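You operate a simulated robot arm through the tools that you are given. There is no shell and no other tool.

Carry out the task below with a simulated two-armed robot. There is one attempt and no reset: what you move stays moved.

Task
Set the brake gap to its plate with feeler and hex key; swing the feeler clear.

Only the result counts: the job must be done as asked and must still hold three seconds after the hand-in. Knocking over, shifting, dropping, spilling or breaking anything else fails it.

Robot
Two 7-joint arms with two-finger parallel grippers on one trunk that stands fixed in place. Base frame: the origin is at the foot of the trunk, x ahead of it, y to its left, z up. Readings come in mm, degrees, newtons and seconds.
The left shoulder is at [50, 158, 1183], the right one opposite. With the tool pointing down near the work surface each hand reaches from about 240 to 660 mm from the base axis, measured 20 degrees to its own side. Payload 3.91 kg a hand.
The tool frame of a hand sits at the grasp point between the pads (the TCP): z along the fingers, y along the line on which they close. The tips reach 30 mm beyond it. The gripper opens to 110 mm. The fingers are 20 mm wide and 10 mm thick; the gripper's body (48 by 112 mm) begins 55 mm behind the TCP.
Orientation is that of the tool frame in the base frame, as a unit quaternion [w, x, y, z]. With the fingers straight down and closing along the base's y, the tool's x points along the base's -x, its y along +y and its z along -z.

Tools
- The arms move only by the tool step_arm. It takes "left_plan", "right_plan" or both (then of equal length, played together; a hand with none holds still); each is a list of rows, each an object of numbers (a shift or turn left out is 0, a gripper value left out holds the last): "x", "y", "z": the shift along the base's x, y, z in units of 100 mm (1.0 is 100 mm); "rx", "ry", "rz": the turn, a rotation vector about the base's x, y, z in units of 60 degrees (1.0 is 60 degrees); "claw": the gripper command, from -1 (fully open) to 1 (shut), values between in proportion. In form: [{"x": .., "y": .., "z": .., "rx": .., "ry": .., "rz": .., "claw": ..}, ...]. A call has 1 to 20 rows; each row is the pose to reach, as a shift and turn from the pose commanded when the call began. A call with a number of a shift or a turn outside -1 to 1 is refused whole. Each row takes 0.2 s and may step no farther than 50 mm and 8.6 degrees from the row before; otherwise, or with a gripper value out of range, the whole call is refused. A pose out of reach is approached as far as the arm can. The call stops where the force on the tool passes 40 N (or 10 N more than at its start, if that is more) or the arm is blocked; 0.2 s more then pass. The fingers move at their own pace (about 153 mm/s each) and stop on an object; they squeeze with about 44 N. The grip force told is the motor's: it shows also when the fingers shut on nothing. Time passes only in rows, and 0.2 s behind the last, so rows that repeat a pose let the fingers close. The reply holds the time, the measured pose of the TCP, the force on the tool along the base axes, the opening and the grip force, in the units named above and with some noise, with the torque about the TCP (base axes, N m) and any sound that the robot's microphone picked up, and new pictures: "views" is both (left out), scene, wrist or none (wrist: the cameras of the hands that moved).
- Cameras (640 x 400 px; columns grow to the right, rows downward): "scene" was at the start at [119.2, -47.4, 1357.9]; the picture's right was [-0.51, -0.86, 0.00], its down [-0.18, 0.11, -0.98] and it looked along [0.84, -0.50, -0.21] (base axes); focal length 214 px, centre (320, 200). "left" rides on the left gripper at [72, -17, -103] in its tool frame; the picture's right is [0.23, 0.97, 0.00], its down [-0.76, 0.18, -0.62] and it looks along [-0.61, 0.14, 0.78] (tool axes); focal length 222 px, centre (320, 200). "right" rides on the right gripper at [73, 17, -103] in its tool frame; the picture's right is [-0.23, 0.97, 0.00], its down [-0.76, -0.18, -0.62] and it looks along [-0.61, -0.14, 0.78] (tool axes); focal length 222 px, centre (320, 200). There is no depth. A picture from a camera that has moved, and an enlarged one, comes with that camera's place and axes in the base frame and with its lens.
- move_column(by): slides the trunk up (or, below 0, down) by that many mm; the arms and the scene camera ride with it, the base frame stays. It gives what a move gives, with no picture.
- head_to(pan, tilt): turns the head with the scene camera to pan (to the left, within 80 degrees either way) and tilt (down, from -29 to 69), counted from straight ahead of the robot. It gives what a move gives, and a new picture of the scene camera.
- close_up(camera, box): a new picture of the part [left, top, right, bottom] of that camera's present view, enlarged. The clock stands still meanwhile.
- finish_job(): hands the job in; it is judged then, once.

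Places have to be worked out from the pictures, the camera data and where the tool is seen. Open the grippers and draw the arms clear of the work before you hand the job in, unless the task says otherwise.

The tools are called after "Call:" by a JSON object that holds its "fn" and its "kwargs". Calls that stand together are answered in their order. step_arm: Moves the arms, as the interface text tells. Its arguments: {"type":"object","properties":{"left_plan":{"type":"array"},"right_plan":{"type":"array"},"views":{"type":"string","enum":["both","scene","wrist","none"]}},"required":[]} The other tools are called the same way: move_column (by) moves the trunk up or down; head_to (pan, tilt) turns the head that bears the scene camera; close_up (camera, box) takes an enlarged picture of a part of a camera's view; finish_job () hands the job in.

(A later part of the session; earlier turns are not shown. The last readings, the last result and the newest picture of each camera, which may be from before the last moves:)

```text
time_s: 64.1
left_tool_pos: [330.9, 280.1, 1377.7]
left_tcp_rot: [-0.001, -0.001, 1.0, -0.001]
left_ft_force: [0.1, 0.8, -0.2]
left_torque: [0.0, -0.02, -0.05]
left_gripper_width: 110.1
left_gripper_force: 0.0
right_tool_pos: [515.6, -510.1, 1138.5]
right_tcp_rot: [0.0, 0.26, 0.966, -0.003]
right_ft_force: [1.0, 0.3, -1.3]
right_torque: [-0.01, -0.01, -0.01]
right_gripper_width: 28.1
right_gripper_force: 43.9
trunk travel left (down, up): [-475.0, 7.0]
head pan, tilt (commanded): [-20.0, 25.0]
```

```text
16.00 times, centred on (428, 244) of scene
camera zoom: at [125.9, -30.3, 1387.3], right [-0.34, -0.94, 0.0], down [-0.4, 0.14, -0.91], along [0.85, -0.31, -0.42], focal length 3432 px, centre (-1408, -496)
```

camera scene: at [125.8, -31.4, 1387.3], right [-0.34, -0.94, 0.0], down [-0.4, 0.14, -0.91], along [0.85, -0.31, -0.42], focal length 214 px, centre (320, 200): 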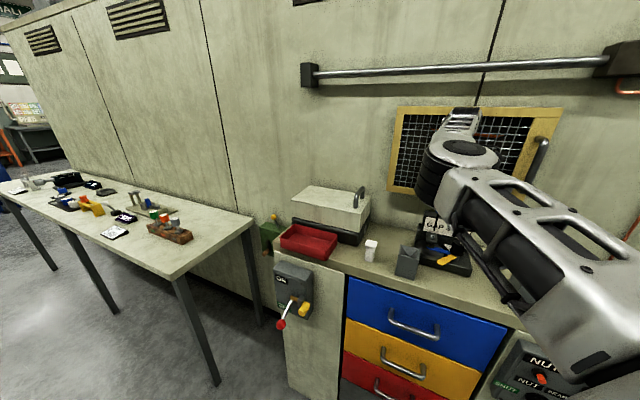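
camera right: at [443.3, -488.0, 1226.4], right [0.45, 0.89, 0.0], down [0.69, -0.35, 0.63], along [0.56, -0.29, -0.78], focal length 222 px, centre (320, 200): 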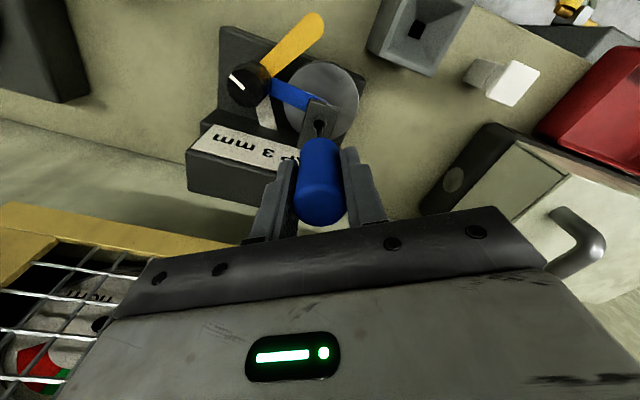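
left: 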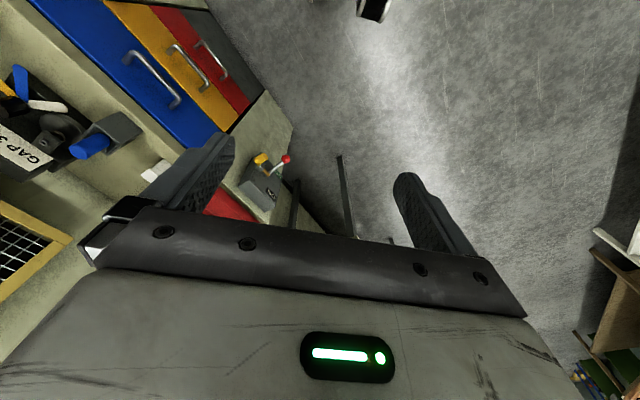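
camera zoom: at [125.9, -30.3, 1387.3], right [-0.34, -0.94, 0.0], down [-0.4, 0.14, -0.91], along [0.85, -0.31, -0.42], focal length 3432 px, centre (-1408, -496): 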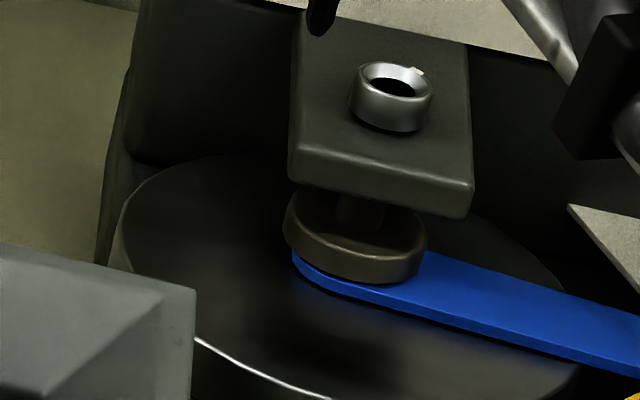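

Head and pad dropped ~1 mm for ≈98°, so the pitch is ≈3–4 mm/turn and the pad is ~3 mm above the blade. I re-centre over the screw and rotate the hand back counter-clockwise with the key lifted.

Call:
{"fn": "step_arm", "kwargs": {"right_plan": [{"x": -0.02, "y": -0.04, "z": 0.06, "rz": 0.14}, {"x": -0.04, "y": -0.08, "z": 0.06, "rz": 0.28}, {"x": -0.06, "y": -0.125, "z": 0.06, "rz": 0.42}, {"x": -0.06, "y": -0.125, "z": 0.06, "rz": 0.56}, {"x": -0.06, "y": -0.125, "z": 0.06, "rz": 0.7}, {"x": -0.06, "y": -0.125, "z": 0.06, "rz": 0.84}, {"x": -0.06, "y": -0.125, "z": 0.06, "rz": 0.98}, {"x": -0.06, "y": -0.125, "z": 0.06, "rz": 0.98}], "views": "none"}}

Call:
{"fn": "step_arm", "kwargs": {"right_plan": [{"rz": 0.14}, {"rz": 0.28}, {"rz": 0.42}, {"rz": 0.56}, {"rz": 0.7}, {"rz": 0.84}, {"rz": 0.98}, {"rz": 0.98}, {"rz": 0.98}], "views": "both"}}

Call:
{"fn": "close_up", "kwargs": {"camera": "right", "box": [290, 90, 350, 150]}}

Call:
{"fn": "close_up", "kwargs": {"camera": "scene", "box": [405, 200, 469, 240]}}

```text
time_s: 65.9
left_tool_pos: [331.2, 281.0, 1376.8]
left_tcp_rot: [0.0, -0.001, 1.0, 0.0]
left_ft_force: [-0.5, -0.8, -0.4]
left_torque: [-0.03, 0.0, -0.02]
left_gripper_width: 109.9
left_gripper_force: 0.1
right_tool_pos: [508.0, -522.8, 1143.4]
right_tcp_rot: [0.001, -0.246, 0.969, -0.002]
right_ft_force: [-0.2, 0.1, -0.6]
right_torque: [0.03, 0.02, 0.03]
right_gripper_width: 27.8
right_gripper_force: 43.8
trunk travel left (down, up): [-475.0, 7.0]
head pan, tilt (commanded): [-20.0, 25.0]
```

```text
time_s: 67.9
left_tool_pos: [330.6, 279.6, 1378.2]
left_tcp_rot: [0.0, -0.002, 1.0, -0.001]
left_ft_force: [0.0, -0.2, -0.4]
left_torque: [0.03, -0.04, 0.01]
left_gripper_width: 110.0
left_gripper_force: 0.0
right_tool_pos: [508.9, -523.6, 1145.2]
right_tcp_rot: [0.002, -0.69, 0.724, -0.001]
right_ft_force: [0.9, -0.5, -0.5]
right_torque: [0.03, -0.02, 0.01]
right_gripper_width: 27.7
right_gripper_force: 44.2
trunk travel left (down, up): [-475.0, 7.0]
head pan, tilt (commanded): [-20.0, 25.0]
camera scene: at [125.8, -31.3, 1387.3], right [-0.34, -0.94, 0.0], down [-0.4, 0.14, -0.91], along [0.85, -0.31, -0.42], focal length 214 px, centre (320, 200)
camera right: at [488.2, -595.1, 1247.0], right [-0.96, 0.27, -0.01], down [0.21, 0.75, 0.63], along [0.18, 0.6, -0.78], focal length 222 px, centre (320, 200)
```

scene: 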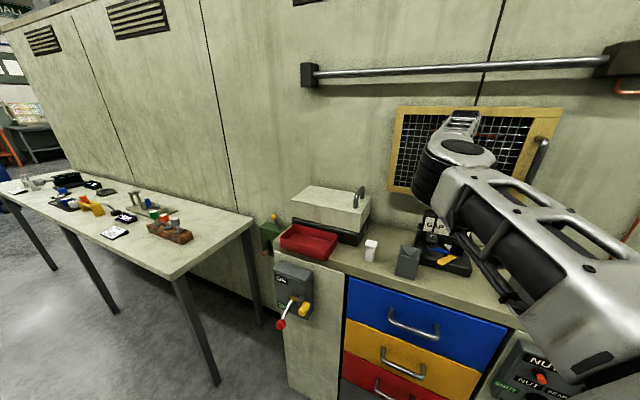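
right: 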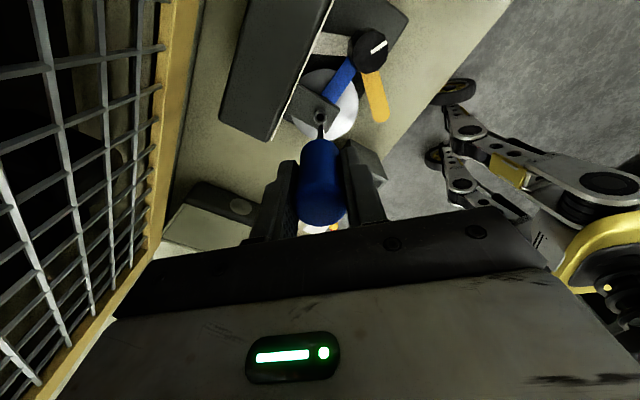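

```text
6.67 times, centred on (320, 120) of right
camera zoom: at [488.2, -595.1, 1247.0], right [-0.96, 0.27, -0.01], down [0.21, 0.75, 0.63], along [0.18, 0.6, -0.78], focal length 1481 px, centre (320, 733)
```

zoom: 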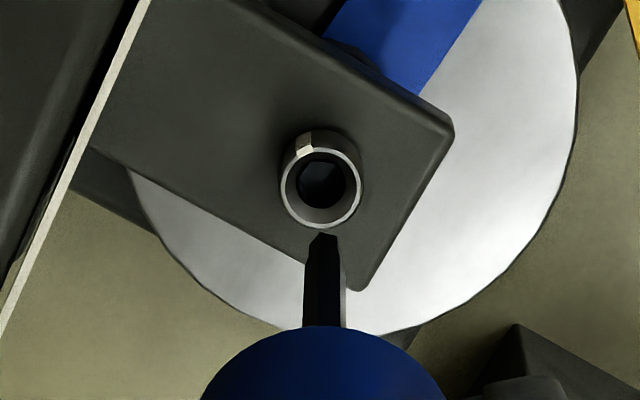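

```text
10.00 times, centred on (437, 220) of scene
camera zoom: at [125.8, -31.3, 1387.3], right [-0.34, -0.94, 0.0], down [-0.4, 0.14, -0.91], along [0.85, -0.31, -0.42], focal length 2145 px, centre (-850, 0)
```

zoom: 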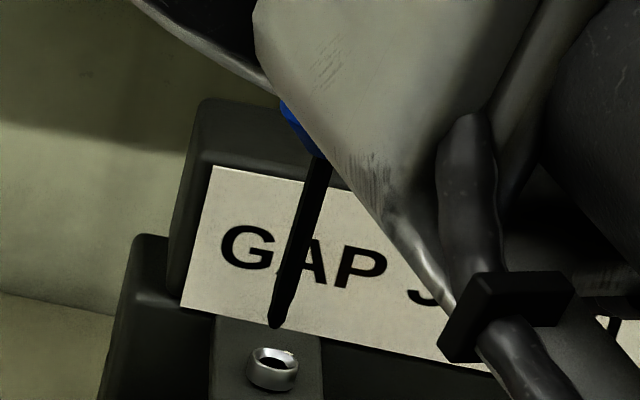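

Key re-indexed by ≈117°. Comparing both views, I need a (-0.7,-2.5) mm correction, then I insert again.

Call:
{"fn": "step_arm", "kwargs": {"right_plan": [{"x": -0.007, "y": -0.025}, {"x": -0.007, "y": -0.025, "z": -0.05}, {"x": -0.007, "y": -0.025, "z": -0.1}, {"x": -0.007, "y": -0.025, "z": -0.13}, {"x": -0.007, "y": -0.025, "z": -0.13}], "views": "none"}}

Call:
{"fn": "close_up", "kwargs": {"camera": "right", "box": [290, 90, 350, 150]}}

Call:
{"fn": "close_up", "kwargs": {"camera": "scene", "box": [405, 200, 469, 240]}}

```text
time_s: 69.1
left_tool_pos: [331.1, 279.0, 1378.2]
left_tcp_rot: [0.0, -0.001, 1.0, -0.001]
left_ft_force: [-1.2, -0.1, -0.3]
left_torque: [-0.05, -0.01, 0.0]
left_gripper_width: 109.9
left_gripper_force: 0.0
right_tool_pos: [508.3, -527.9, 1129.7]
right_tcp_rot: [0.002, -0.69, 0.724, -0.002]
right_ft_force: [0.0, -1.2, -1.2]
right_torque: [-0.04, 0.0, -0.03]
right_gripper_width: 27.8
right_gripper_force: 44.1
trunk travel left (down, up): [-475.0, 7.0]
head pan, tilt (commanded): [-20.0, 25.0]
```

```text
6.67 times, centred on (320, 120) of right
camera zoom: at [487.5, -599.1, 1233.5], right [-0.96, 0.27, 0.0], down [0.21, 0.75, 0.63], along [0.18, 0.6, -0.78], focal length 1481 px, centre (320, 733)
```

zoom: 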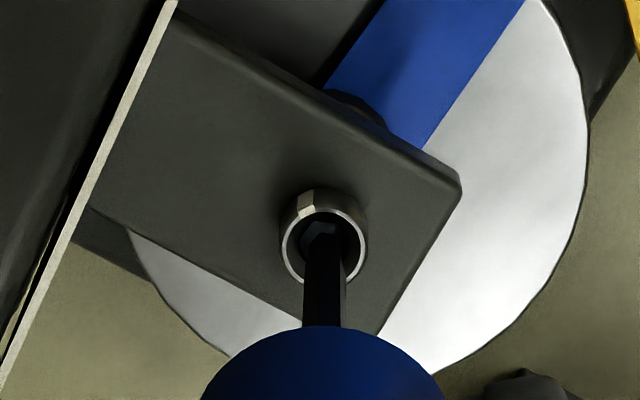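

```text
10.00 times, centred on (437, 220) of scene
camera zoom: at [125.8, -31.3, 1387.3], right [-0.34, -0.94, 0.0], down [-0.4, 0.14, -0.91], along [0.85, -0.31, -0.42], focal length 2145 px, centre (-850, 0)
```

zoom: 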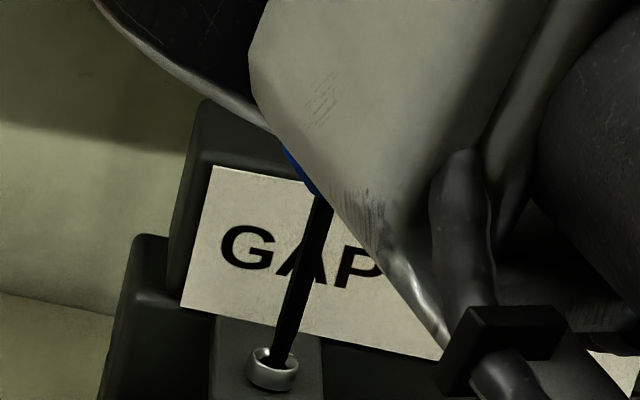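

The tip is in the mouth but ~2 mm too far along -y. I correct by +2 mm in y and lower gently into the socket.

Call:
{"fn": "step_arm", "kwargs": {"right_plan": [{"x": 0.005, "y": 0.02}, {"x": 0.005, "y": 0.02}, {"x": 0.005, "y": 0.02, "z": -0.02}, {"x": 0.005, "y": 0.02, "z": -0.04}, {"x": 0.005, "y": 0.02, "z": -0.06}, {"x": 0.005, "y": 0.02, "z": -0.06}], "views": "none"}}

Call:
{"fn": "close_up", "kwargs": {"camera": "right", "box": [290, 90, 350, 150]}}

Call:
{"fn": "close_up", "kwargs": {"camera": "scene", "box": [405, 200, 469, 240]}}

```text
time_s: 70.5
left_tool_pos: [328.6, 280.6, 1378.9]
left_tcp_rot: [0.001, -0.001, 1.0, -0.002]
left_ft_force: [0.1, 0.8, -0.6]
left_torque: [-0.02, 0.04, 0.01]
left_gripper_width: 110.2
left_gripper_force: 0.1
right_tool_pos: [507.7, -524.6, 1129.0]
right_tcp_rot: [0.003, -0.689, 0.724, -0.005]
right_ft_force: [1.7, -9.2, 15.8]
right_torque: [-0.91, -0.21, -0.01]
right_gripper_width: 27.7
right_gripper_force: 44.2
trunk travel left (down, up): [-475.0, 7.0]
head pan, tilt (commanded): [-20.0, 25.0]
```

```text
6.67 times, centred on (320, 120) of right
camera zoom: at [486.7, -595.4, 1231.7], right [-0.96, 0.28, -0.01], down [0.21, 0.75, 0.62], along [0.18, 0.6, -0.78], focal length 1481 px, centre (320, 733)
```

zoom: 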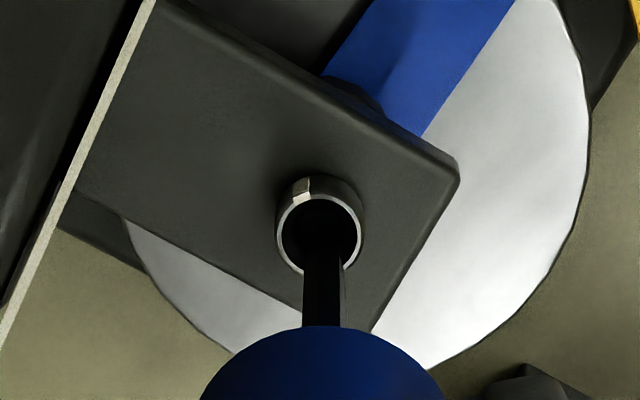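

```text
10.00 times, centred on (437, 220) of scene
camera zoom: at [124.5, -30.9, 1387.7], right [-0.34, -0.94, 0.0], down [-0.4, 0.14, -0.91], along [0.85, -0.31, -0.42], focal length 2145 px, centre (-850, 0)
```

zoom: 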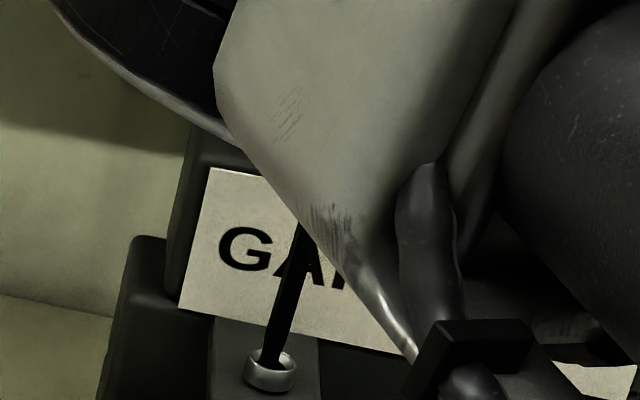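

Contact at 16 N, still ~4 mm short of the earlier seat, with a side force pushing toward -y. I relax ~1 mm toward -y and keep gently pressing while wiggling clockwise to let the hex drop in.

Call:
{"fn": "step_arm", "kwargs": {"right_plan": [{"y": -0.012}, {"y": -0.012, "rz": -0.04}, {"y": -0.012, "rz": -0.08}, {"y": -0.012, "rz": -0.12}, {"y": -0.012, "rz": -0.12}], "views": "none"}}

Call:
{"fn": "close_up", "kwargs": {"camera": "right", "box": [290, 90, 350, 150]}}

```text
time_s: 71.7
left_tool_pos: [330.4, 279.4, 1378.2]
left_tcp_rot: [0.0, 0.0, 1.0, 0.0]
left_ft_force: [0.5, 0.3, -0.2]
left_torque: [0.0, -0.04, -0.03]
left_gripper_width: 110.2
left_gripper_force: 0.1
right_tool_pos: [508.5, -524.4, 1124.2]
right_tcp_rot: [0.004, -0.642, 0.767, -0.001]
right_ft_force: [-1.2, -5.8, -2.5]
right_torque: [-0.54, 0.18, -0.02]
right_gripper_width: 27.8
right_gripper_force: 44.3
trunk travel left (down, up): [-475.0, 7.0]
head pan, tilt (commanded): [-20.0, 25.0]
```

```text
6.67 times, centred on (320, 120) of right
camera zoom: at [479.0, -594.2, 1226.6], right [-0.92, 0.39, 0.0], down [0.3, 0.72, 0.63], along [0.25, 0.58, -0.78], focal length 1481 px, centre (320, 733)
```

zoom: 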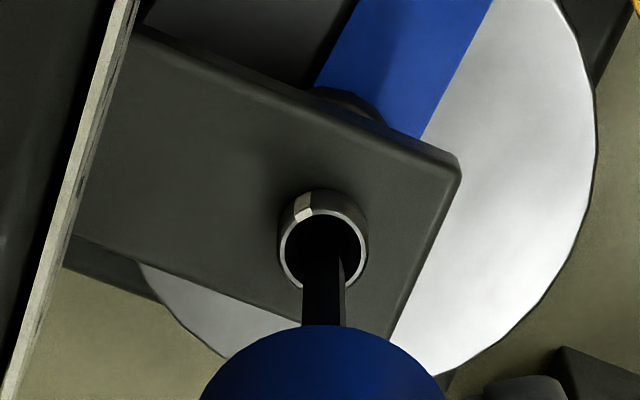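

It dropped in (z≈1124, force ~0) – the hex aligned at yaw ≈80°. I press down a bit more to seat fully, then turn clockwise.

Call:
{"fn": "step_arm", "kwargs": {"right_plan": [{"z": -0.01}, {"z": -0.02}, {"z": -0.03}, {"z": -0.03}], "views": "none"}}

Call:
{"fn": "step_arm", "kwargs": {"right_plan": [{"rz": -0.12}, {"rz": -0.24}, {"rz": -0.36}, {"rz": -0.48}, {"rz": -0.6}, {"rz": -0.72}, {"rz": -0.84}, {"rz": -0.96}, {"rz": -0.96}], "views": "none"}}

Call:
{"fn": "close_up", "kwargs": {"camera": "right", "box": [290, 90, 350, 150]}}

Call:
{"fn": "close_up", "kwargs": {"camera": "scene", "box": [412, 228, 452, 253]}}

```text
time_s: 72.7
left_tool_pos: [329.7, 282.0, 1378.7]
left_tcp_rot: [0.001, 0.0, 1.0, -0.001]
left_ft_force: [-0.4, 0.2, 0.1]
left_torque: [-0.02, 0.0, -0.01]
left_gripper_width: 109.9
left_gripper_force: 0.0
right_tool_pos: [508.3, -524.9, 1123.1]
right_tcp_rot: [0.003, -0.643, 0.766, -0.004]
right_ft_force: [1.6, -3.8, 14.8]
right_torque: [-0.43, -0.2, 0.0]
right_gripper_width: 28.0
right_gripper_force: 42.9
trunk travel left (down, up): [-475.0, 7.0]
head pan, tilt (commanded): [-20.0, 25.0]
```

```text
time_s: 74.7
left_tool_pos: [328.5, 281.0, 1378.6]
left_tcp_rot: [0.001, 0.0, 1.0, -0.002]
left_ft_force: [-0.1, -0.5, 0.2]
left_torque: [0.01, -0.01, -0.04]
left_gripper_width: 109.8
left_gripper_force: 0.1
right_tool_pos: [507.7, -523.7, 1123.5]
right_tcp_rot: [0.002, -0.193, 0.981, -0.002]
right_ft_force: [-6.0, 2.7, 14.6]
right_torque: [0.22, 0.52, 0.11]
right_gripper_width: 27.9
right_gripper_force: 43.7
trunk travel left (down, up): [-475.0, 7.0]
head pan, tilt (commanded): [-20.0, 25.0]
```

```text
6.67 times, centred on (320, 120) of right
camera zoom: at [433.7, -534.7, 1226.5], right [-0.16, 0.99, -0.01], down [0.77, 0.13, 0.63], along [0.62, 0.1, -0.78], focal length 1481 px, centre (320, 733)
```

zoom: 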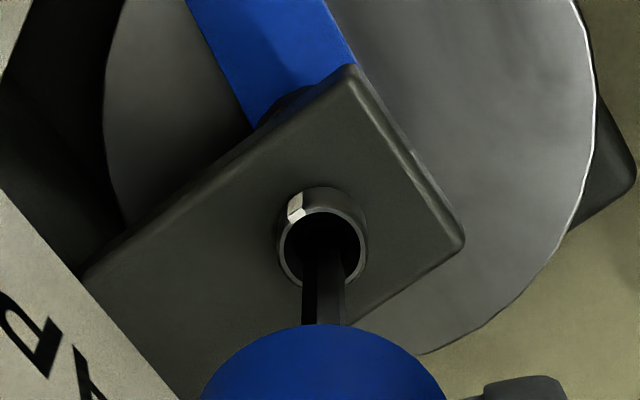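

```text
16.00 times, centred on (432, 240) of scene
camera zoom: at [123.5, -29.4, 1387.6], right [-0.34, -0.94, 0.0], down [-0.4, 0.14, -0.91], along [0.85, -0.31, -0.42], focal length 3432 px, centre (-1472, -448)
```

zoom: 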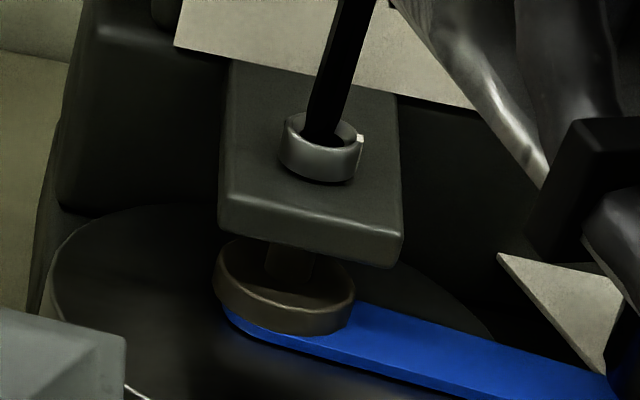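

The screw follows; torque about z rose slightly (0.11 N·m). I continue clockwise in smaller portions, watching for the pinch.

Call:
{"fn": "step_arm", "kwargs": {"right_plan": [{"rz": -0.1}, {"rz": -0.2}, {"rz": -0.3}, {"rz": -0.3}], "views": "none"}}

Call:
{"fn": "step_arm", "kwargs": {"right_plan": [{"rz": -0.1}, {"rz": -0.2}, {"rz": -0.3}, {"rz": -0.3}], "views": "none"}}

Call:
{"fn": "close_up", "kwargs": {"camera": "right", "box": [290, 90, 350, 150]}}

Call:
{"fn": "close_up", "kwargs": {"camera": "scene", "box": [412, 228, 452, 253]}}

```text
time_s: 75.7
left_tool_pos: [328.2, 281.7, 1376.9]
left_tcp_rot: [0.001, -0.001, 1.0, -0.002]
left_ft_force: [0.7, 0.2, 0.9]
left_torque: [0.0, 0.03, -0.02]
left_gripper_width: 109.9
left_gripper_force: 0.0
right_tool_pos: [507.7, -521.9, 1123.3]
right_tcp_rot: [0.0, -0.037, 0.999, -0.002]
right_ft_force: [-7.9, 6.6, 12.7]
right_torque: [0.75, 0.78, 0.25]
right_gripper_width: 27.6
right_gripper_force: 44.5
trunk travel left (down, up): [-475.0, 7.0]
head pan, tilt (commanded): [-20.0, 25.0]
```

```text
time_s: 76.7
left_tool_pos: [329.6, 281.7, 1377.9]
left_tcp_rot: [0.002, -0.001, 1.0, -0.001]
left_ft_force: [0.9, -0.3, -0.3]
left_torque: [-0.02, 0.04, 0.02]
left_gripper_width: 110.1
left_gripper_force: 0.1
right_tool_pos: [507.1, -523.7, 1123.9]
right_tcp_rot: [0.001, 0.118, 0.993, -0.003]
right_ft_force: [-3.7, 10.7, 9.0]
right_torque: [1.14, 0.4, 0.25]
right_gripper_width: 27.8
right_gripper_force: 43.8
trunk travel left (down, up): [-475.0, 7.0]
head pan, tilt (commanded): [-20.0, 25.0]
```

```text
6.67 times, centred on (320, 120) of right
camera zoom: at [441.8, -488.6, 1226.5], right [0.45, 0.89, 0.0], down [0.7, -0.35, 0.63], along [0.56, -0.28, -0.78], focal length 1481 px, centre (320, 733)
```

zoom: 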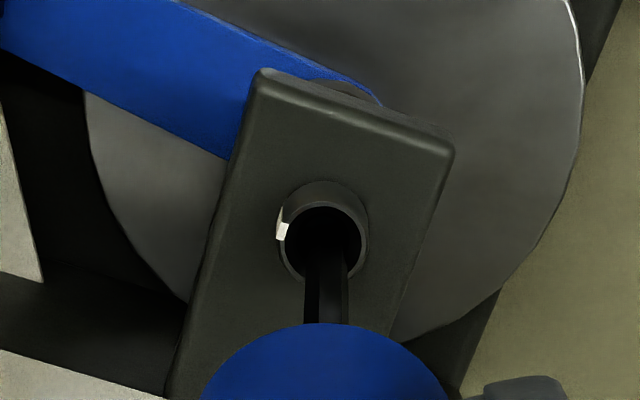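

```text
16.00 times, centred on (432, 240) of scene
camera zoom: at [124.2, -29.0, 1387.6], right [-0.34, -0.94, 0.0], down [-0.4, 0.14, -0.91], along [0.85, -0.31, -0.42], focal length 3432 px, centre (-1472, -448)
```

zoom: 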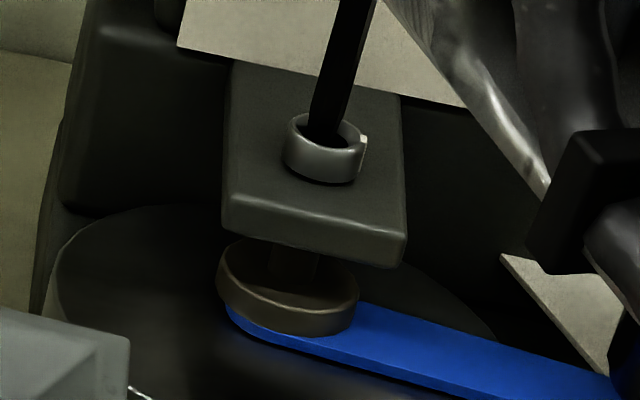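

Torque plateaued at 0.25 N·m and the index dot stopped following (scene view unchanged over the last ~30°): something is slipping, likely because the pad pinched the blade. I look closely at the gap and the shaft to understand.

Call:
{"fn": "close_up", "kwargs": {"camera": "scene", "box": [414, 238, 438, 253]}}

Call:
{"fn": "close_up", "kwargs": {"camera": "right", "box": [304, 115, 344, 140]}}

Call:
{"fn": "close_up", "kwargs": {"camera": "right", "box": [300, 92, 340, 117]}}

```text
16.00 times, centred on (426, 246) of scene
camera zoom: at [124.2, -29.0, 1387.6], right [-0.34, -0.94, 0.0], down [-0.4, 0.14, -0.91], along [0.85, -0.31, -0.42], focal length 3432 px, centre (-1376, -528)
```

zoom: 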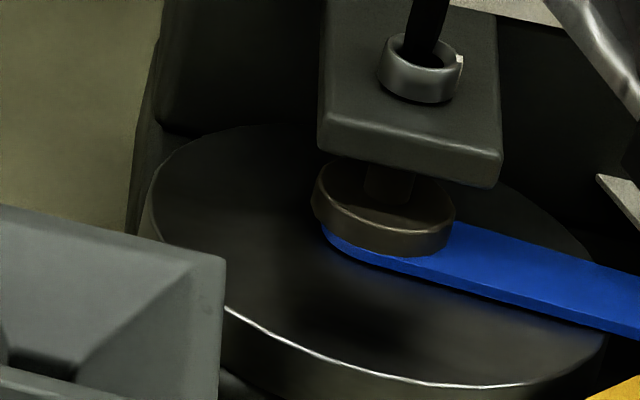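

```text
16.00 times, centred on (324, 128) of right
camera zoom: at [441.8, -488.6, 1226.5], right [0.45, 0.89, 0.0], down [0.7, -0.35, 0.63], along [0.56, -0.28, -0.78], focal length 3554 px, centre (256, 1360)
```

zoom: 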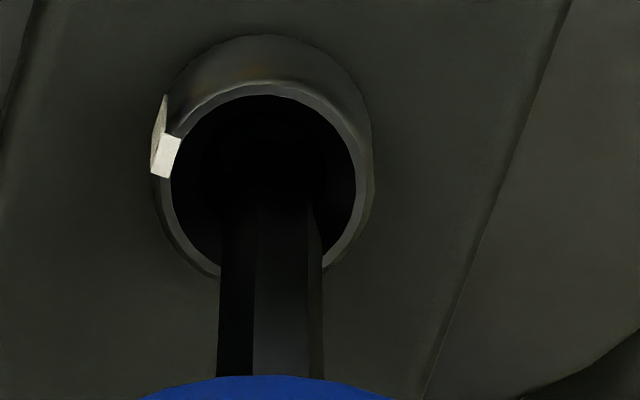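

```text
16.00 times, centred on (320, 104) of right
camera zoom: at [441.8, -488.6, 1226.5], right [0.45, 0.89, 0.0], down [0.7, -0.35, 0.63], along [0.56, -0.28, -0.78], focal length 3554 px, centre (320, 1728)
```

zoom: 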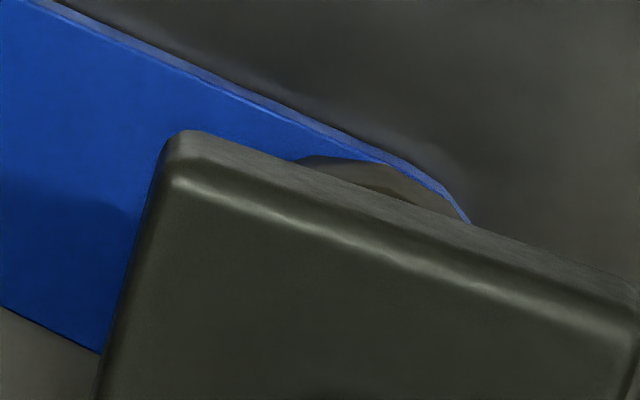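

The pad appears to sit right on the blue blade, consistent with the torque stop. I lift the key out of the socket to inspect without it.

Call:
{"fn": "step_arm", "kwargs": {"right_plan": [{"z": 0.05}, {"z": 0.1}, {"z": 0.16}, {"z": 0.22}, {"z": 0.22}], "views": "none"}}

Call:
{"fn": "close_up", "kwargs": {"camera": "right", "box": [290, 90, 350, 150]}}

Call:
{"fn": "close_up", "kwargs": {"camera": "scene", "box": [416, 236, 440, 251]}}

```text
time_s: 77.9
left_tool_pos: [330.9, 280.7, 1377.5]
left_tcp_rot: [0.0, -0.001, 1.0, -0.001]
left_ft_force: [-0.1, 0.8, 0.1]
left_torque: [-0.02, 0.03, 0.02]
left_gripper_width: 109.6
left_gripper_force: 0.1
right_tool_pos: [508.4, -526.6, 1142.9]
right_tcp_rot: [0.001, 0.118, 0.993, -0.004]
right_ft_force: [0.2, 0.3, -1.3]
right_torque: [-0.01, 0.0, 0.0]
right_gripper_width: 27.9
right_gripper_force: 44.0
trunk travel left (down, up): [-475.0, 7.0]
head pan, tilt (commanded): [-20.0, 25.0]
```

```text
6.67 times, centred on (320, 120) of right
camera zoom: at [442.4, -492.1, 1246.5], right [0.45, 0.89, -0.01], down [0.7, -0.35, 0.63], along [0.56, -0.29, -0.78], focal length 1481 px, centre (320, 733)
```

zoom: 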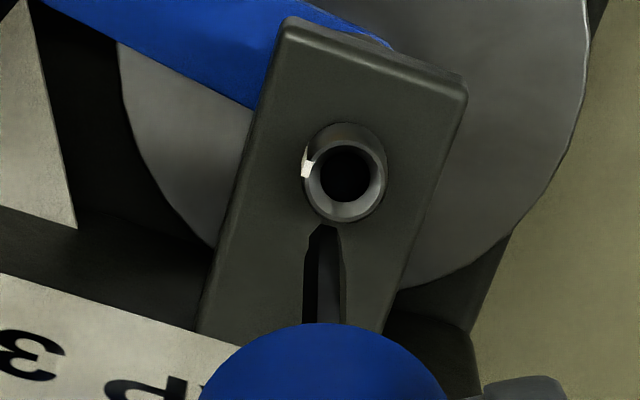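

```text
16.00 times, centred on (428, 244) of scene
camera zoom: at [125.8, -31.3, 1387.3], right [-0.34, -0.94, 0.0], down [-0.4, 0.14, -0.91], along [0.85, -0.31, -0.42], focal length 3432 px, centre (-1408, -496)
```

zoom: 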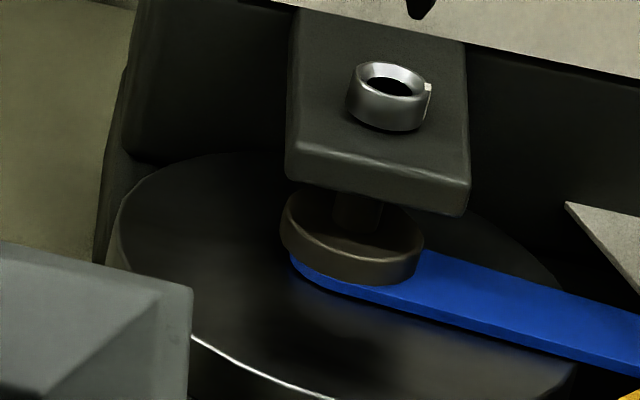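

Pad dropped further and nearly covers the blade edge. To confirm the pinch I retract the hand (still holding the key) and take a low-angle scene view by lowering the column.

Call:
{"fn": "step_arm", "kwargs": {"right_plan": [{"z": 0.3}, {"z": 0.65}, {"x": -0.2, "y": 0.1, "z": 1.0}, {"x": -0.6, "y": 0.25, "z": 1.0}, {"x": -0.9, "y": 0.35, "z": 1.0}, {"x": -0.9, "y": 0.35, "z": 1.0}], "views": "none"}}

Call:
{"fn": "step_arm", "kwargs": {"right_plan": [{"x": -0.25, "y": 0.1, "z": 0.3}, {"x": -0.5, "y": 0.2, "z": 0.6}, {"x": -0.75, "y": 0.25, "z": 0.9}, {"x": -0.85, "y": 0.25, "z": 1.0}, {"x": -0.85, "y": 0.25, "z": 1.0}], "views": "none"}}

Call:
{"fn": "step_arm", "kwargs": {"right_plan": [{"z": 0.4}, {"z": 0.8}, {"z": 1.0}, {"z": 1.0}], "views": "scene"}}

```text
time_s: 79.3
left_tool_pos: [331.3, 279.6, 1378.2]
left_tcp_rot: [0.0, -0.001, 1.0, -0.001]
left_ft_force: [-0.4, 1.0, 0.6]
left_torque: [0.02, 0.01, -0.02]
left_gripper_width: 110.0
left_gripper_force: 0.1
right_tool_pos: [418.5, -495.0, 1242.1]
right_tcp_rot: [0.001, 0.118, 0.993, -0.003]
right_ft_force: [0.3, 0.0, -1.8]
right_torque: [-0.04, 0.02, 0.03]
right_gripper_width: 27.8
right_gripper_force: 43.6
trunk travel left (down, up): [-475.0, 7.0]
head pan, tilt (commanded): [-20.0, 25.0]
```

```text
time_s: 80.5
left_tool_pos: [329.7, 280.3, 1378.1]
left_tcp_rot: [-0.001, 0.0, 1.0, -0.001]
left_ft_force: [-0.4, -0.5, 0.4]
left_torque: [0.0, -0.03, -0.03]
left_gripper_width: 110.2
left_gripper_force: 0.1
right_tool_pos: [332.3, -466.6, 1344.6]
right_tcp_rot: [0.001, 0.118, 0.993, -0.003]
right_ft_force: [-0.8, -0.1, -0.8]
right_torque: [-0.01, 0.0, -0.02]
right_gripper_width: 27.8
right_gripper_force: 44.0
trunk travel left (down, up): [-475.0, 7.0]
head pan, tilt (commanded): [-20.0, 25.0]
```

```text
time_s: 81.5
left_tool_pos: [330.4, 280.2, 1378.7]
left_tcp_rot: [0.0, -0.001, 1.0, -0.001]
left_ft_force: [0.3, 0.4, -0.6]
left_torque: [-0.01, 0.02, 0.0]
left_gripper_width: 110.0
left_gripper_force: 0.0
right_tool_pos: [335.0, -468.5, 1443.1]
right_tcp_rot: [0.0, 0.118, 0.993, -0.004]
right_ft_force: [0.2, -0.6, -1.5]
right_torque: [0.02, 0.0, -0.02]
right_gripper_width: 27.8
right_gripper_force: 43.6
trunk travel left (down, up): [-475.0, 7.0]
head pan, tilt (commanded): [-20.0, 25.0]
camera scene: at [126.2, -31.3, 1387.2], right [-0.34, -0.94, 0.0], down [-0.4, 0.14, -0.91], along [0.85, -0.31, -0.42], focal length 214 px, centre (320, 200)
```

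scene: 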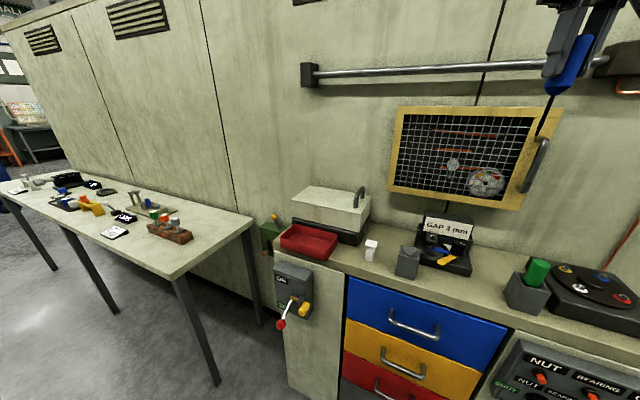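

Clear view with the key held high. I lower the column by 250 mm and zoom on the gap at a shallow angle.

Call:
{"fn": "move_column", "kwargs": {"by": -250}}

Call:
{"fn": "head_to", "kwargs": {"pan": -40, "tilt": 12}}

```text
time_s: 84.1
left_tool_pos: [329.9, 280.3, 1127.9]
left_tcp_rot: [0.0, -0.001, 1.0, -0.001]
left_ft_force: [0.3, 1.0, -0.2]
left_torque: [-0.05, -0.01, 0.04]
left_gripper_width: 110.2
left_gripper_force: 0.0
right_tool_pos: [334.9, -467.1, 1193.2]
right_tcp_rot: [0.001, 0.119, 0.993, -0.002]
right_ft_force: [1.2, 0.1, -1.2]
right_torque: [-0.01, -0.02, -0.01]
right_gripper_width: 27.9
right_gripper_force: 43.9
trunk travel left (down, up): [-225.0, 257.0]
head pan, tilt (commanded): [-20.0, 25.0]
```

```text
time_s: 84.9
left_tool_pos: [330.9, 280.1, 1126.5]
left_tcp_rot: [0.001, -0.001, 1.0, -0.001]
left_ft_force: [0.5, 0.3, 0.6]
left_torque: [0.02, -0.01, -0.03]
left_gripper_width: 110.1
left_gripper_force: 0.1
right_tool_pos: [335.4, -467.8, 1192.8]
right_tcp_rot: [0.0, 0.118, 0.993, -0.003]
right_ft_force: [-0.6, 0.1, -1.5]
right_torque: [0.01, 0.01, 0.0]
right_gripper_width: 27.8
right_gripper_force: 43.7
trunk travel left (down, up): [-225.0, 257.0]
head pan, tilt (commanded): [-40.0, 12.0]
camera scene: at [110.6, -59.7, 1158.4], right [-0.64, -0.77, 0.0], down [-0.16, 0.13, -0.98], along [0.75, -0.63, -0.21], focal length 214 px, centre (320, 200)
```

scene: 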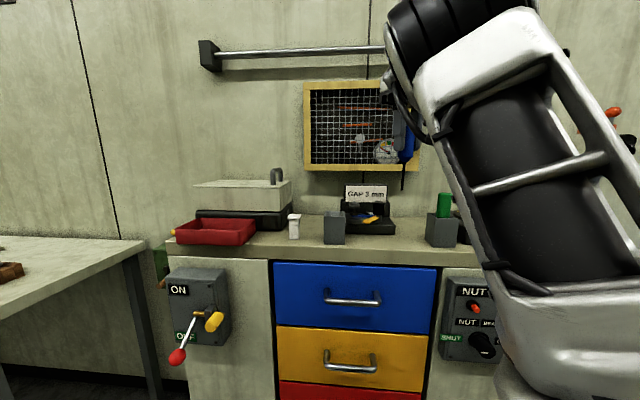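

Call:
{"fn": "close_up", "kwargs": {"camera": "scene", "box": [340, 200, 380, 225]}}

Call:
{"fn": "close_up", "kwargs": {"camera": "scene", "box": [360, 205, 400, 230]}}

```text
16.00 times, centred on (360, 212) of scene
camera zoom: at [110.6, -59.7, 1158.4], right [-0.64, -0.77, 0.0], down [-0.16, 0.13, -0.98], along [0.75, -0.63, -0.21], focal length 3432 px, centre (-320, 0)
```

zoom: 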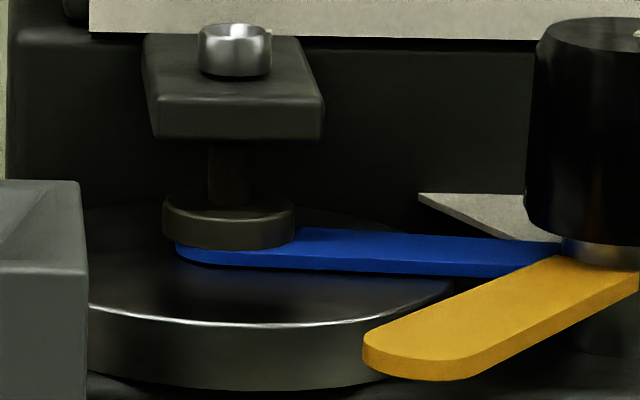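

```text
16.00 times, centred on (380, 218) of scene
camera zoom: at [110.6, -59.7, 1158.4], right [-0.64, -0.77, 0.0], down [-0.16, 0.13, -0.98], along [0.75, -0.63, -0.21], focal length 3432 px, centre (-640, -80)
```

zoom: 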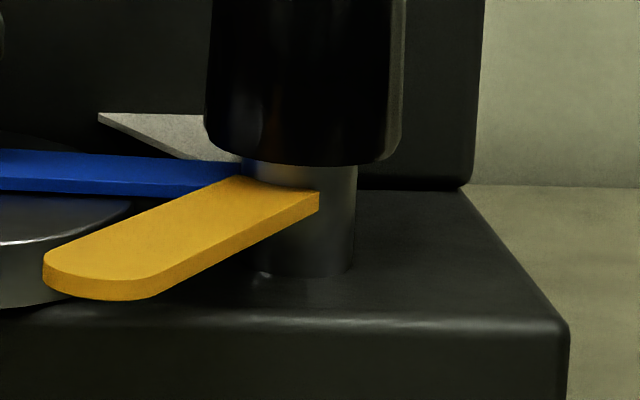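

At this shallow angle the pad bottom sits directly on the blue blade with no visible gap – pinched at 3 mm. I raise the column back and go to return the key to its holder.

Call:
{"fn": "move_column", "kwargs": {"by": 250}}

Call:
{"fn": "head_to", "kwargs": {"pan": -20, "tilt": 25}}

Call:
{"fn": "step_arm", "kwargs": {"right_plan": [{"x": 0.3, "y": 0.1, "z": -0.2}, {"x": 0.6, "y": 0.2, "z": -0.5}, {"x": 0.9, "y": 0.3, "z": -0.8}, {"x": 1.0, "y": 0.4, "z": -1.0}, {"x": 1.0, "y": 0.4, "z": -1.0}], "views": "none"}}

Call:
{"fn": "step_arm", "kwargs": {"right_plan": [{"x": 0.2, "y": 0.04, "z": -0.3}, {"x": 0.35, "y": 0.08, "z": -0.6}, {"x": 0.48, "y": 0.1, "z": -0.9}, {"x": 0.48, "y": 0.1, "z": -1.0}, {"x": 0.48, "y": 0.1, "z": -1.0}], "views": "both"}}

```text
time_s: 87.5
left_tool_pos: [330.5, 280.1, 1377.6]
left_tcp_rot: [0.0, -0.002, 1.0, -0.001]
left_ft_force: [-0.2, 0.4, 0.1]
left_torque: [0.0, -0.04, 0.01]
left_gripper_width: 110.1
left_gripper_force: 0.0
right_tool_pos: [336.5, -468.1, 1443.1]
right_tcp_rot: [0.0, 0.119, 0.993, -0.003]
right_ft_force: [0.3, 0.1, -1.3]
right_torque: [-0.01, 0.0, -0.02]
right_gripper_width: 27.7
right_gripper_force: 43.6
trunk travel left (down, up): [-475.0, 7.0]
head pan, tilt (commanded): [-40.0, 12.0]
```

```text
time_s: 88.3
left_tool_pos: [330.9, 280.5, 1377.0]
left_tcp_rot: [0.001, -0.001, 1.0, -0.001]
left_ft_force: [0.3, 0.7, -0.7]
left_torque: [0.0, 0.01, -0.01]
left_gripper_width: 110.0
left_gripper_force: 0.1
right_tool_pos: [335.4, -468.5, 1442.6]
right_tcp_rot: [0.001, 0.119, 0.993, -0.004]
right_ft_force: [0.5, -0.4, -1.4]
right_torque: [0.03, -0.02, 0.0]
right_gripper_width: 27.9
right_gripper_force: 44.1
trunk travel left (down, up): [-475.0, 7.0]
head pan, tilt (commanded): [-20.0, 25.0]
camera scene: at [125.7, -31.4, 1387.4], right [-0.34, -0.94, 0.0], down [-0.4, 0.14, -0.91], along [0.85, -0.31, -0.42], focal length 214 px, centre (320, 200)
```

scene: 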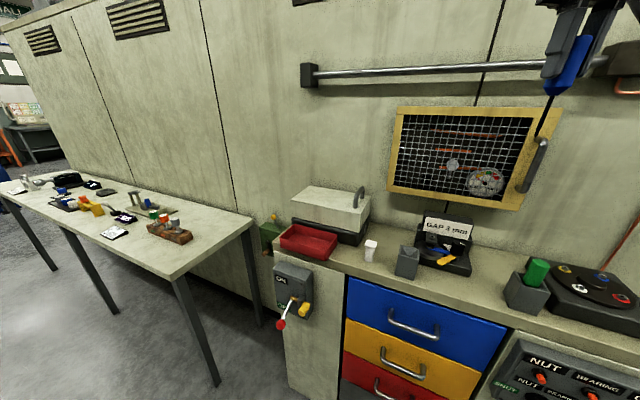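

```text
time_s: 89.5
left_tool_pos: [331.1, 279.0, 1378.0]
left_tcp_rot: [0.0, 0.0, 1.0, -0.002]
left_ft_force: [0.7, 0.1, 0.1]
left_torque: [-0.01, -0.01, -0.04]
left_gripper_width: 109.9
left_gripper_force: 0.0
right_tool_pos: [435.6, -425.2, 1342.1]
right_tcp_rot: [0.001, 0.119, 0.993, -0.002]
right_ft_force: [0.0, 0.2, -2.1]
right_torque: [0.04, 0.0, -0.01]
right_gripper_width: 27.9
right_gripper_force: 44.2
trunk travel left (down, up): [-475.0, 7.0]
head pan, tilt (commanded): [-20.0, 25.0]
```

```text
time_s: 90.7
left_tool_pos: [329.8, 280.4, 1378.4]
left_tcp_rot: [0.0, -0.001, 1.0, 0.0]
left_ft_force: [-0.2, 0.3, 0.3]
left_torque: [-0.02, -0.01, 0.0]
left_gripper_width: 110.1
left_gripper_force: 0.0
right_tool_pos: [484.0, -416.1, 1242.8]
right_tcp_rot: [0.0, 0.119, 0.993, -0.003]
right_ft_force: [-0.7, -0.2, -1.0]
right_torque: [0.0, 0.01, 0.04]
right_gripper_width: 27.9
right_gripper_force: 44.1
trunk travel left (down, up): [-475.0, 7.0]
head pan, tilt (commanded): [-20.0, 25.0]
camera scene: at [126.0, -31.4, 1387.3], right [-0.34, -0.94, 0.0], down [-0.4, 0.14, -0.91], along [0.85, -0.31, -0.42], focal length 214 px, centre (320, 200)
camera right: at [418.5, -382.9, 1346.1], right [0.45, 0.89, -0.01], down [0.7, -0.35, 0.63], along [0.56, -0.29, -0.78], focal length 222 px, centre (320, 200)
```

scene: 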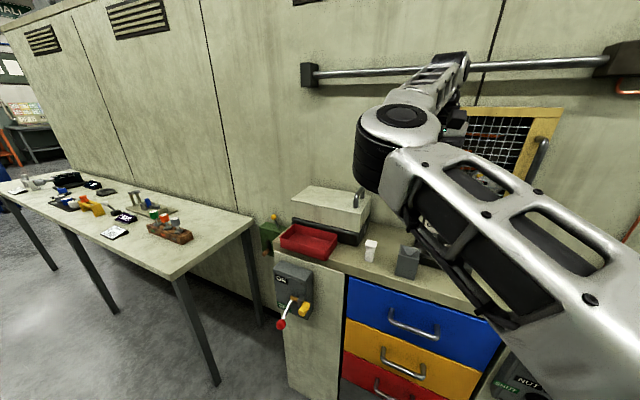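
right: 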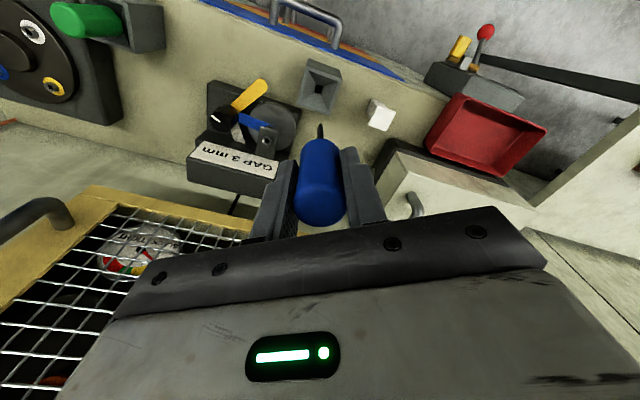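

Above the holder. I descend to z≈1150 and check the tip against the funnel.

Call:
{"fn": "step_arm", "kwargs": {"right_plan": [{"y": -0.02, "z": -0.3}, {"y": -0.02, "z": -0.6}, {"y": -0.02, "z": -0.85}, {"y": -0.02, "z": -0.92}, {"y": -0.02, "z": -0.92}], "views": "none"}}

Call:
{"fn": "close_up", "kwargs": {"camera": "right", "box": [280, 60, 380, 160]}}

```text
time_s: 91.9
left_tool_pos: [330.3, 280.9, 1377.9]
left_tcp_rot: [0.0, 0.0, 1.0, -0.001]
left_ft_force: [0.1, 0.4, 0.0]
left_torque: [-0.01, 0.01, 0.01]
left_gripper_width: 110.3
left_gripper_force: 0.0
right_tool_pos: [482.8, -419.7, 1151.0]
right_tcp_rot: [0.002, 0.118, 0.993, -0.003]
right_ft_force: [0.3, 0.1, -1.1]
right_torque: [-0.02, 0.01, 0.0]
right_gripper_width: 28.0
right_gripper_force: 43.6
trunk travel left (down, up): [-475.0, 7.0]
head pan, tilt (commanded): [-20.0, 25.0]
```

```text
4.00 times, centred on (330, 110) of right
camera zoom: at [417.4, -385.5, 1254.2], right [0.45, 0.89, -0.01], down [0.7, -0.35, 0.63], along [0.56, -0.29, -0.78], focal length 888 px, centre (280, 560)
```

zoom: 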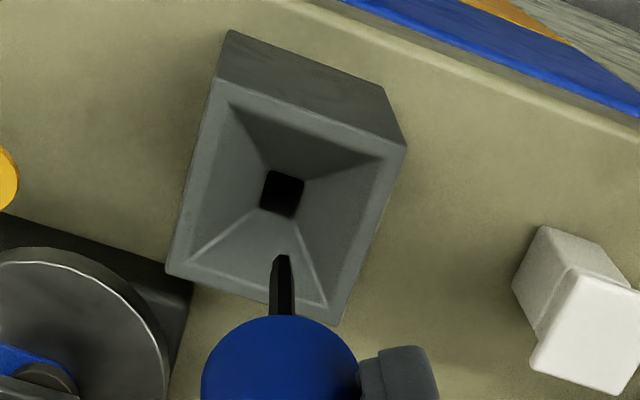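

The tip appears ~3 mm off along +x (key slightly tilted in the grip), holder centre ≈(483.4,-417.6). I shift by (-3,+1.5) mm and lower 33 mm to the funnel mouth, then recheck.

Call:
{"fn": "step_arm", "kwargs": {"right_plan": [{"x": -0.03, "y": 0.015, "z": -0.1}, {"x": -0.03, "y": 0.015, "z": -0.2}, {"x": -0.03, "y": 0.015, "z": -0.3}, {"x": -0.03, "y": 0.015, "z": -0.3}], "views": "none"}}

Call:
{"fn": "close_up", "kwargs": {"camera": "right", "box": [280, 60, 380, 160]}}

```text
time_s: 92.9
left_tool_pos: [331.2, 281.2, 1378.7]
left_tcp_rot: [0.0, -0.001, 1.0, -0.001]
left_ft_force: [0.6, 0.3, -0.2]
left_torque: [0.0, 0.03, -0.01]
left_gripper_width: 109.9
left_gripper_force: 0.1
right_tool_pos: [480.2, -417.1, 1121.5]
right_tcp_rot: [0.001, 0.118, 0.993, -0.002]
right_ft_force: [0.7, 0.9, -1.2]
right_torque: [0.02, -0.04, -0.01]
right_gripper_width: 27.8
right_gripper_force: 43.8
trunk travel left (down, up): [-475.0, 7.0]
head pan, tilt (commanded): [-20.0, 25.0]
```

```text
4.00 times, centred on (330, 110) of right
camera zoom: at [414.4, -382.9, 1224.5], right [0.45, 0.89, -0.01], down [0.7, -0.35, 0.63], along [0.56, -0.29, -0.78], focal length 888 px, centre (280, 560)
```

zoom: 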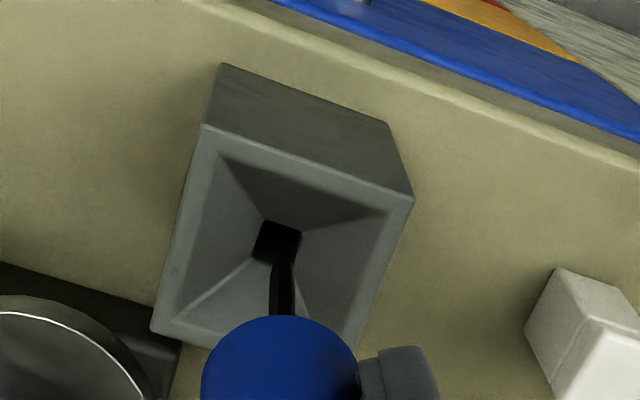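

The tip is lining up with the square hole. I keep lowering 35 mm, force-guarded.

Call:
{"fn": "step_arm", "kwargs": {"right_plan": [{"z": -0.06}, {"z": -0.12}, {"z": -0.18}, {"z": -0.24}, {"z": -0.3}, {"z": -0.35}, {"z": -0.35}], "views": "wrist"}}

```text
time_s: 94.5
left_tool_pos: [329.7, 279.2, 1378.3]
left_tcp_rot: [0.0, -0.002, 1.0, 0.0]
left_ft_force: [-0.2, 0.3, -0.3]
left_torque: [0.01, 0.03, 0.0]
left_gripper_width: 110.1
left_gripper_force: 0.0
right_tool_pos: [479.4, -418.1, 1085.1]
right_tcp_rot: [0.001, 0.118, 0.993, -0.002]
right_ft_force: [-0.6, -0.1, -0.9]
right_torque: [-0.04, -0.05, -0.01]
right_gripper_width: 27.9
right_gripper_force: 44.3
trunk travel left (down, up): [-475.0, 7.0]
head pan, tilt (commanded): [-20.0, 25.0]
camera right: at [414.1, -383.7, 1188.3], right [0.45, 0.89, -0.01], down [0.7, -0.35, 0.63], along [0.56, -0.29, -0.78], focal length 222 px, centre (320, 200)
```

right: 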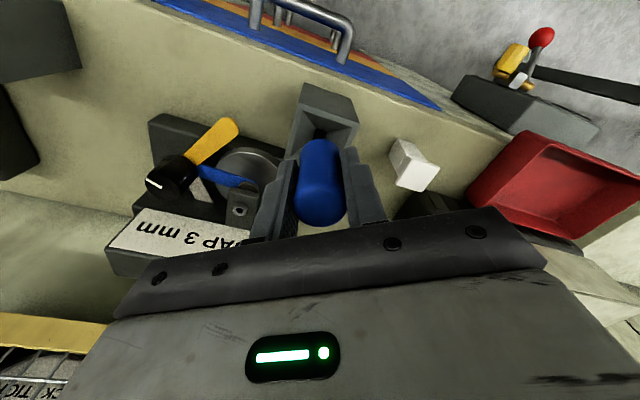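

The shaft slid in with no force. I lower the remaining ~32 mm.

Call:
{"fn": "step_arm", "kwargs": {"right_plan": [{"x": 0.005, "z": -0.06}, {"x": 0.01, "z": -0.12}, {"x": 0.015, "z": -0.18}, {"x": 0.015, "z": -0.24}, {"x": 0.015, "z": -0.29}, {"x": 0.015, "z": -0.32}, {"x": 0.015, "z": -0.32}], "views": "wrist"}}

```text
time_s: 96.1
left_tool_pos: [330.3, 280.7, 1376.3]
left_tcp_rot: [0.0, -0.001, 1.0, -0.001]
left_ft_force: [0.3, -0.3, 0.7]
left_torque: [0.02, 0.0, 0.0]
left_gripper_width: 109.7
left_gripper_force: 0.1
right_tool_pos: [481.4, -417.2, 1053.7]
right_tcp_rot: [0.0, 0.118, 0.993, -0.003]
right_ft_force: [0.2, 0.3, -1.5]
right_torque: [0.02, -0.02, -0.04]
right_gripper_width: 27.8
right_gripper_force: 44.1
trunk travel left (down, up): [-475.0, 7.0]
head pan, tilt (commanded): [-20.0, 25.0]
camera right: at [415.4, -383.6, 1156.7], right [0.45, 0.89, -0.01], down [0.7, -0.35, 0.63], along [0.56, -0.28, -0.78], focal length 222 px, centre (320, 200)
```

right: 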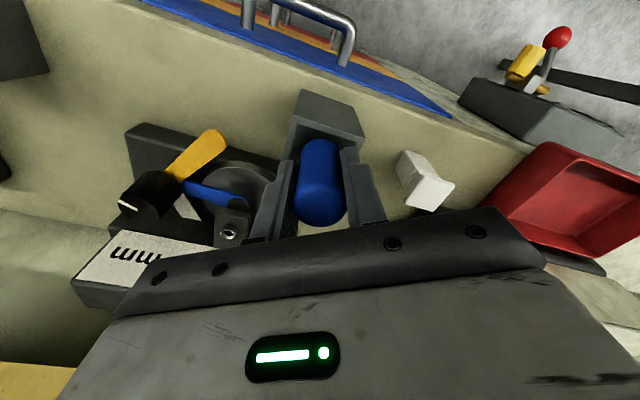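

Almost at the original height (1049.5). I lower 4 mm more and then release the handle.

Call:
{"fn": "step_arm", "kwargs": {"right_plan": [{"z": -0.02}, {"z": -0.04}, {"z": -0.04}], "views": "none"}}

Call:
{"fn": "step_arm", "kwargs": {"right_plan": [{"claw": 0.4}, {"claw": 0.2}, {"claw": 0.05}, {"claw": 0.05}], "views": "wrist"}}

```text
time_s: 96.9
left_tool_pos: [331.2, 280.6, 1377.3]
left_tcp_rot: [0.0, -0.001, 1.0, -0.001]
left_ft_force: [0.7, -0.4, 0.2]
left_torque: [0.01, -0.01, 0.0]
left_gripper_width: 110.0
left_gripper_force: 0.2
right_tool_pos: [481.8, -417.8, 1049.8]
right_tcp_rot: [0.0, 0.119, 0.993, -0.003]
right_ft_force: [-0.1, 0.5, -0.4]
right_torque: [0.04, -0.01, -0.01]
right_gripper_width: 27.7
right_gripper_force: 44.2
trunk travel left (down, up): [-475.0, 7.0]
head pan, tilt (commanded): [-20.0, 25.0]
```

```text
time_s: 97.9
left_tool_pos: [331.2, 280.3, 1376.8]
left_tcp_rot: [0.0, -0.001, 1.0, -0.001]
left_ft_force: [0.3, 0.5, 0.0]
left_torque: [0.0, 0.0, -0.01]
left_gripper_width: 110.1
left_gripper_force: 0.1
right_tool_pos: [480.7, -418.2, 1048.1]
right_tcp_rot: [0.001, 0.118, 0.993, -0.003]
right_ft_force: [-0.1, -0.4, 0.2]
right_torque: [-0.01, 0.01, -0.01]
right_gripper_width: 52.3
right_gripper_force: 0.0
trunk travel left (down, up): [-475.0, 7.0]
head pan, tilt (commanded): [-20.0, 25.0]
camera right: at [414.8, -384.0, 1153.1], right [0.45, 0.89, -0.01], down [0.7, -0.35, 0.63], along [0.56, -0.29, -0.78], focal length 222 px, centre (320, 200)
```

right: 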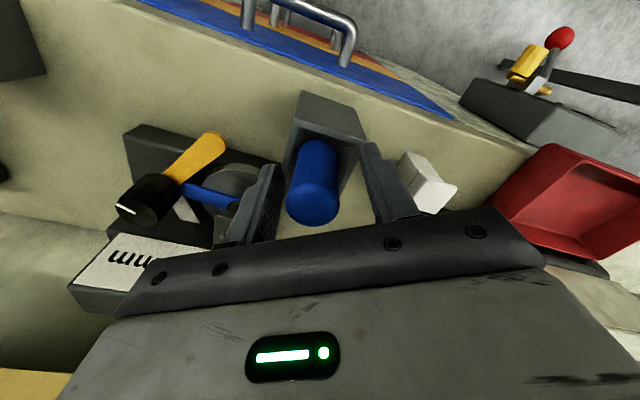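

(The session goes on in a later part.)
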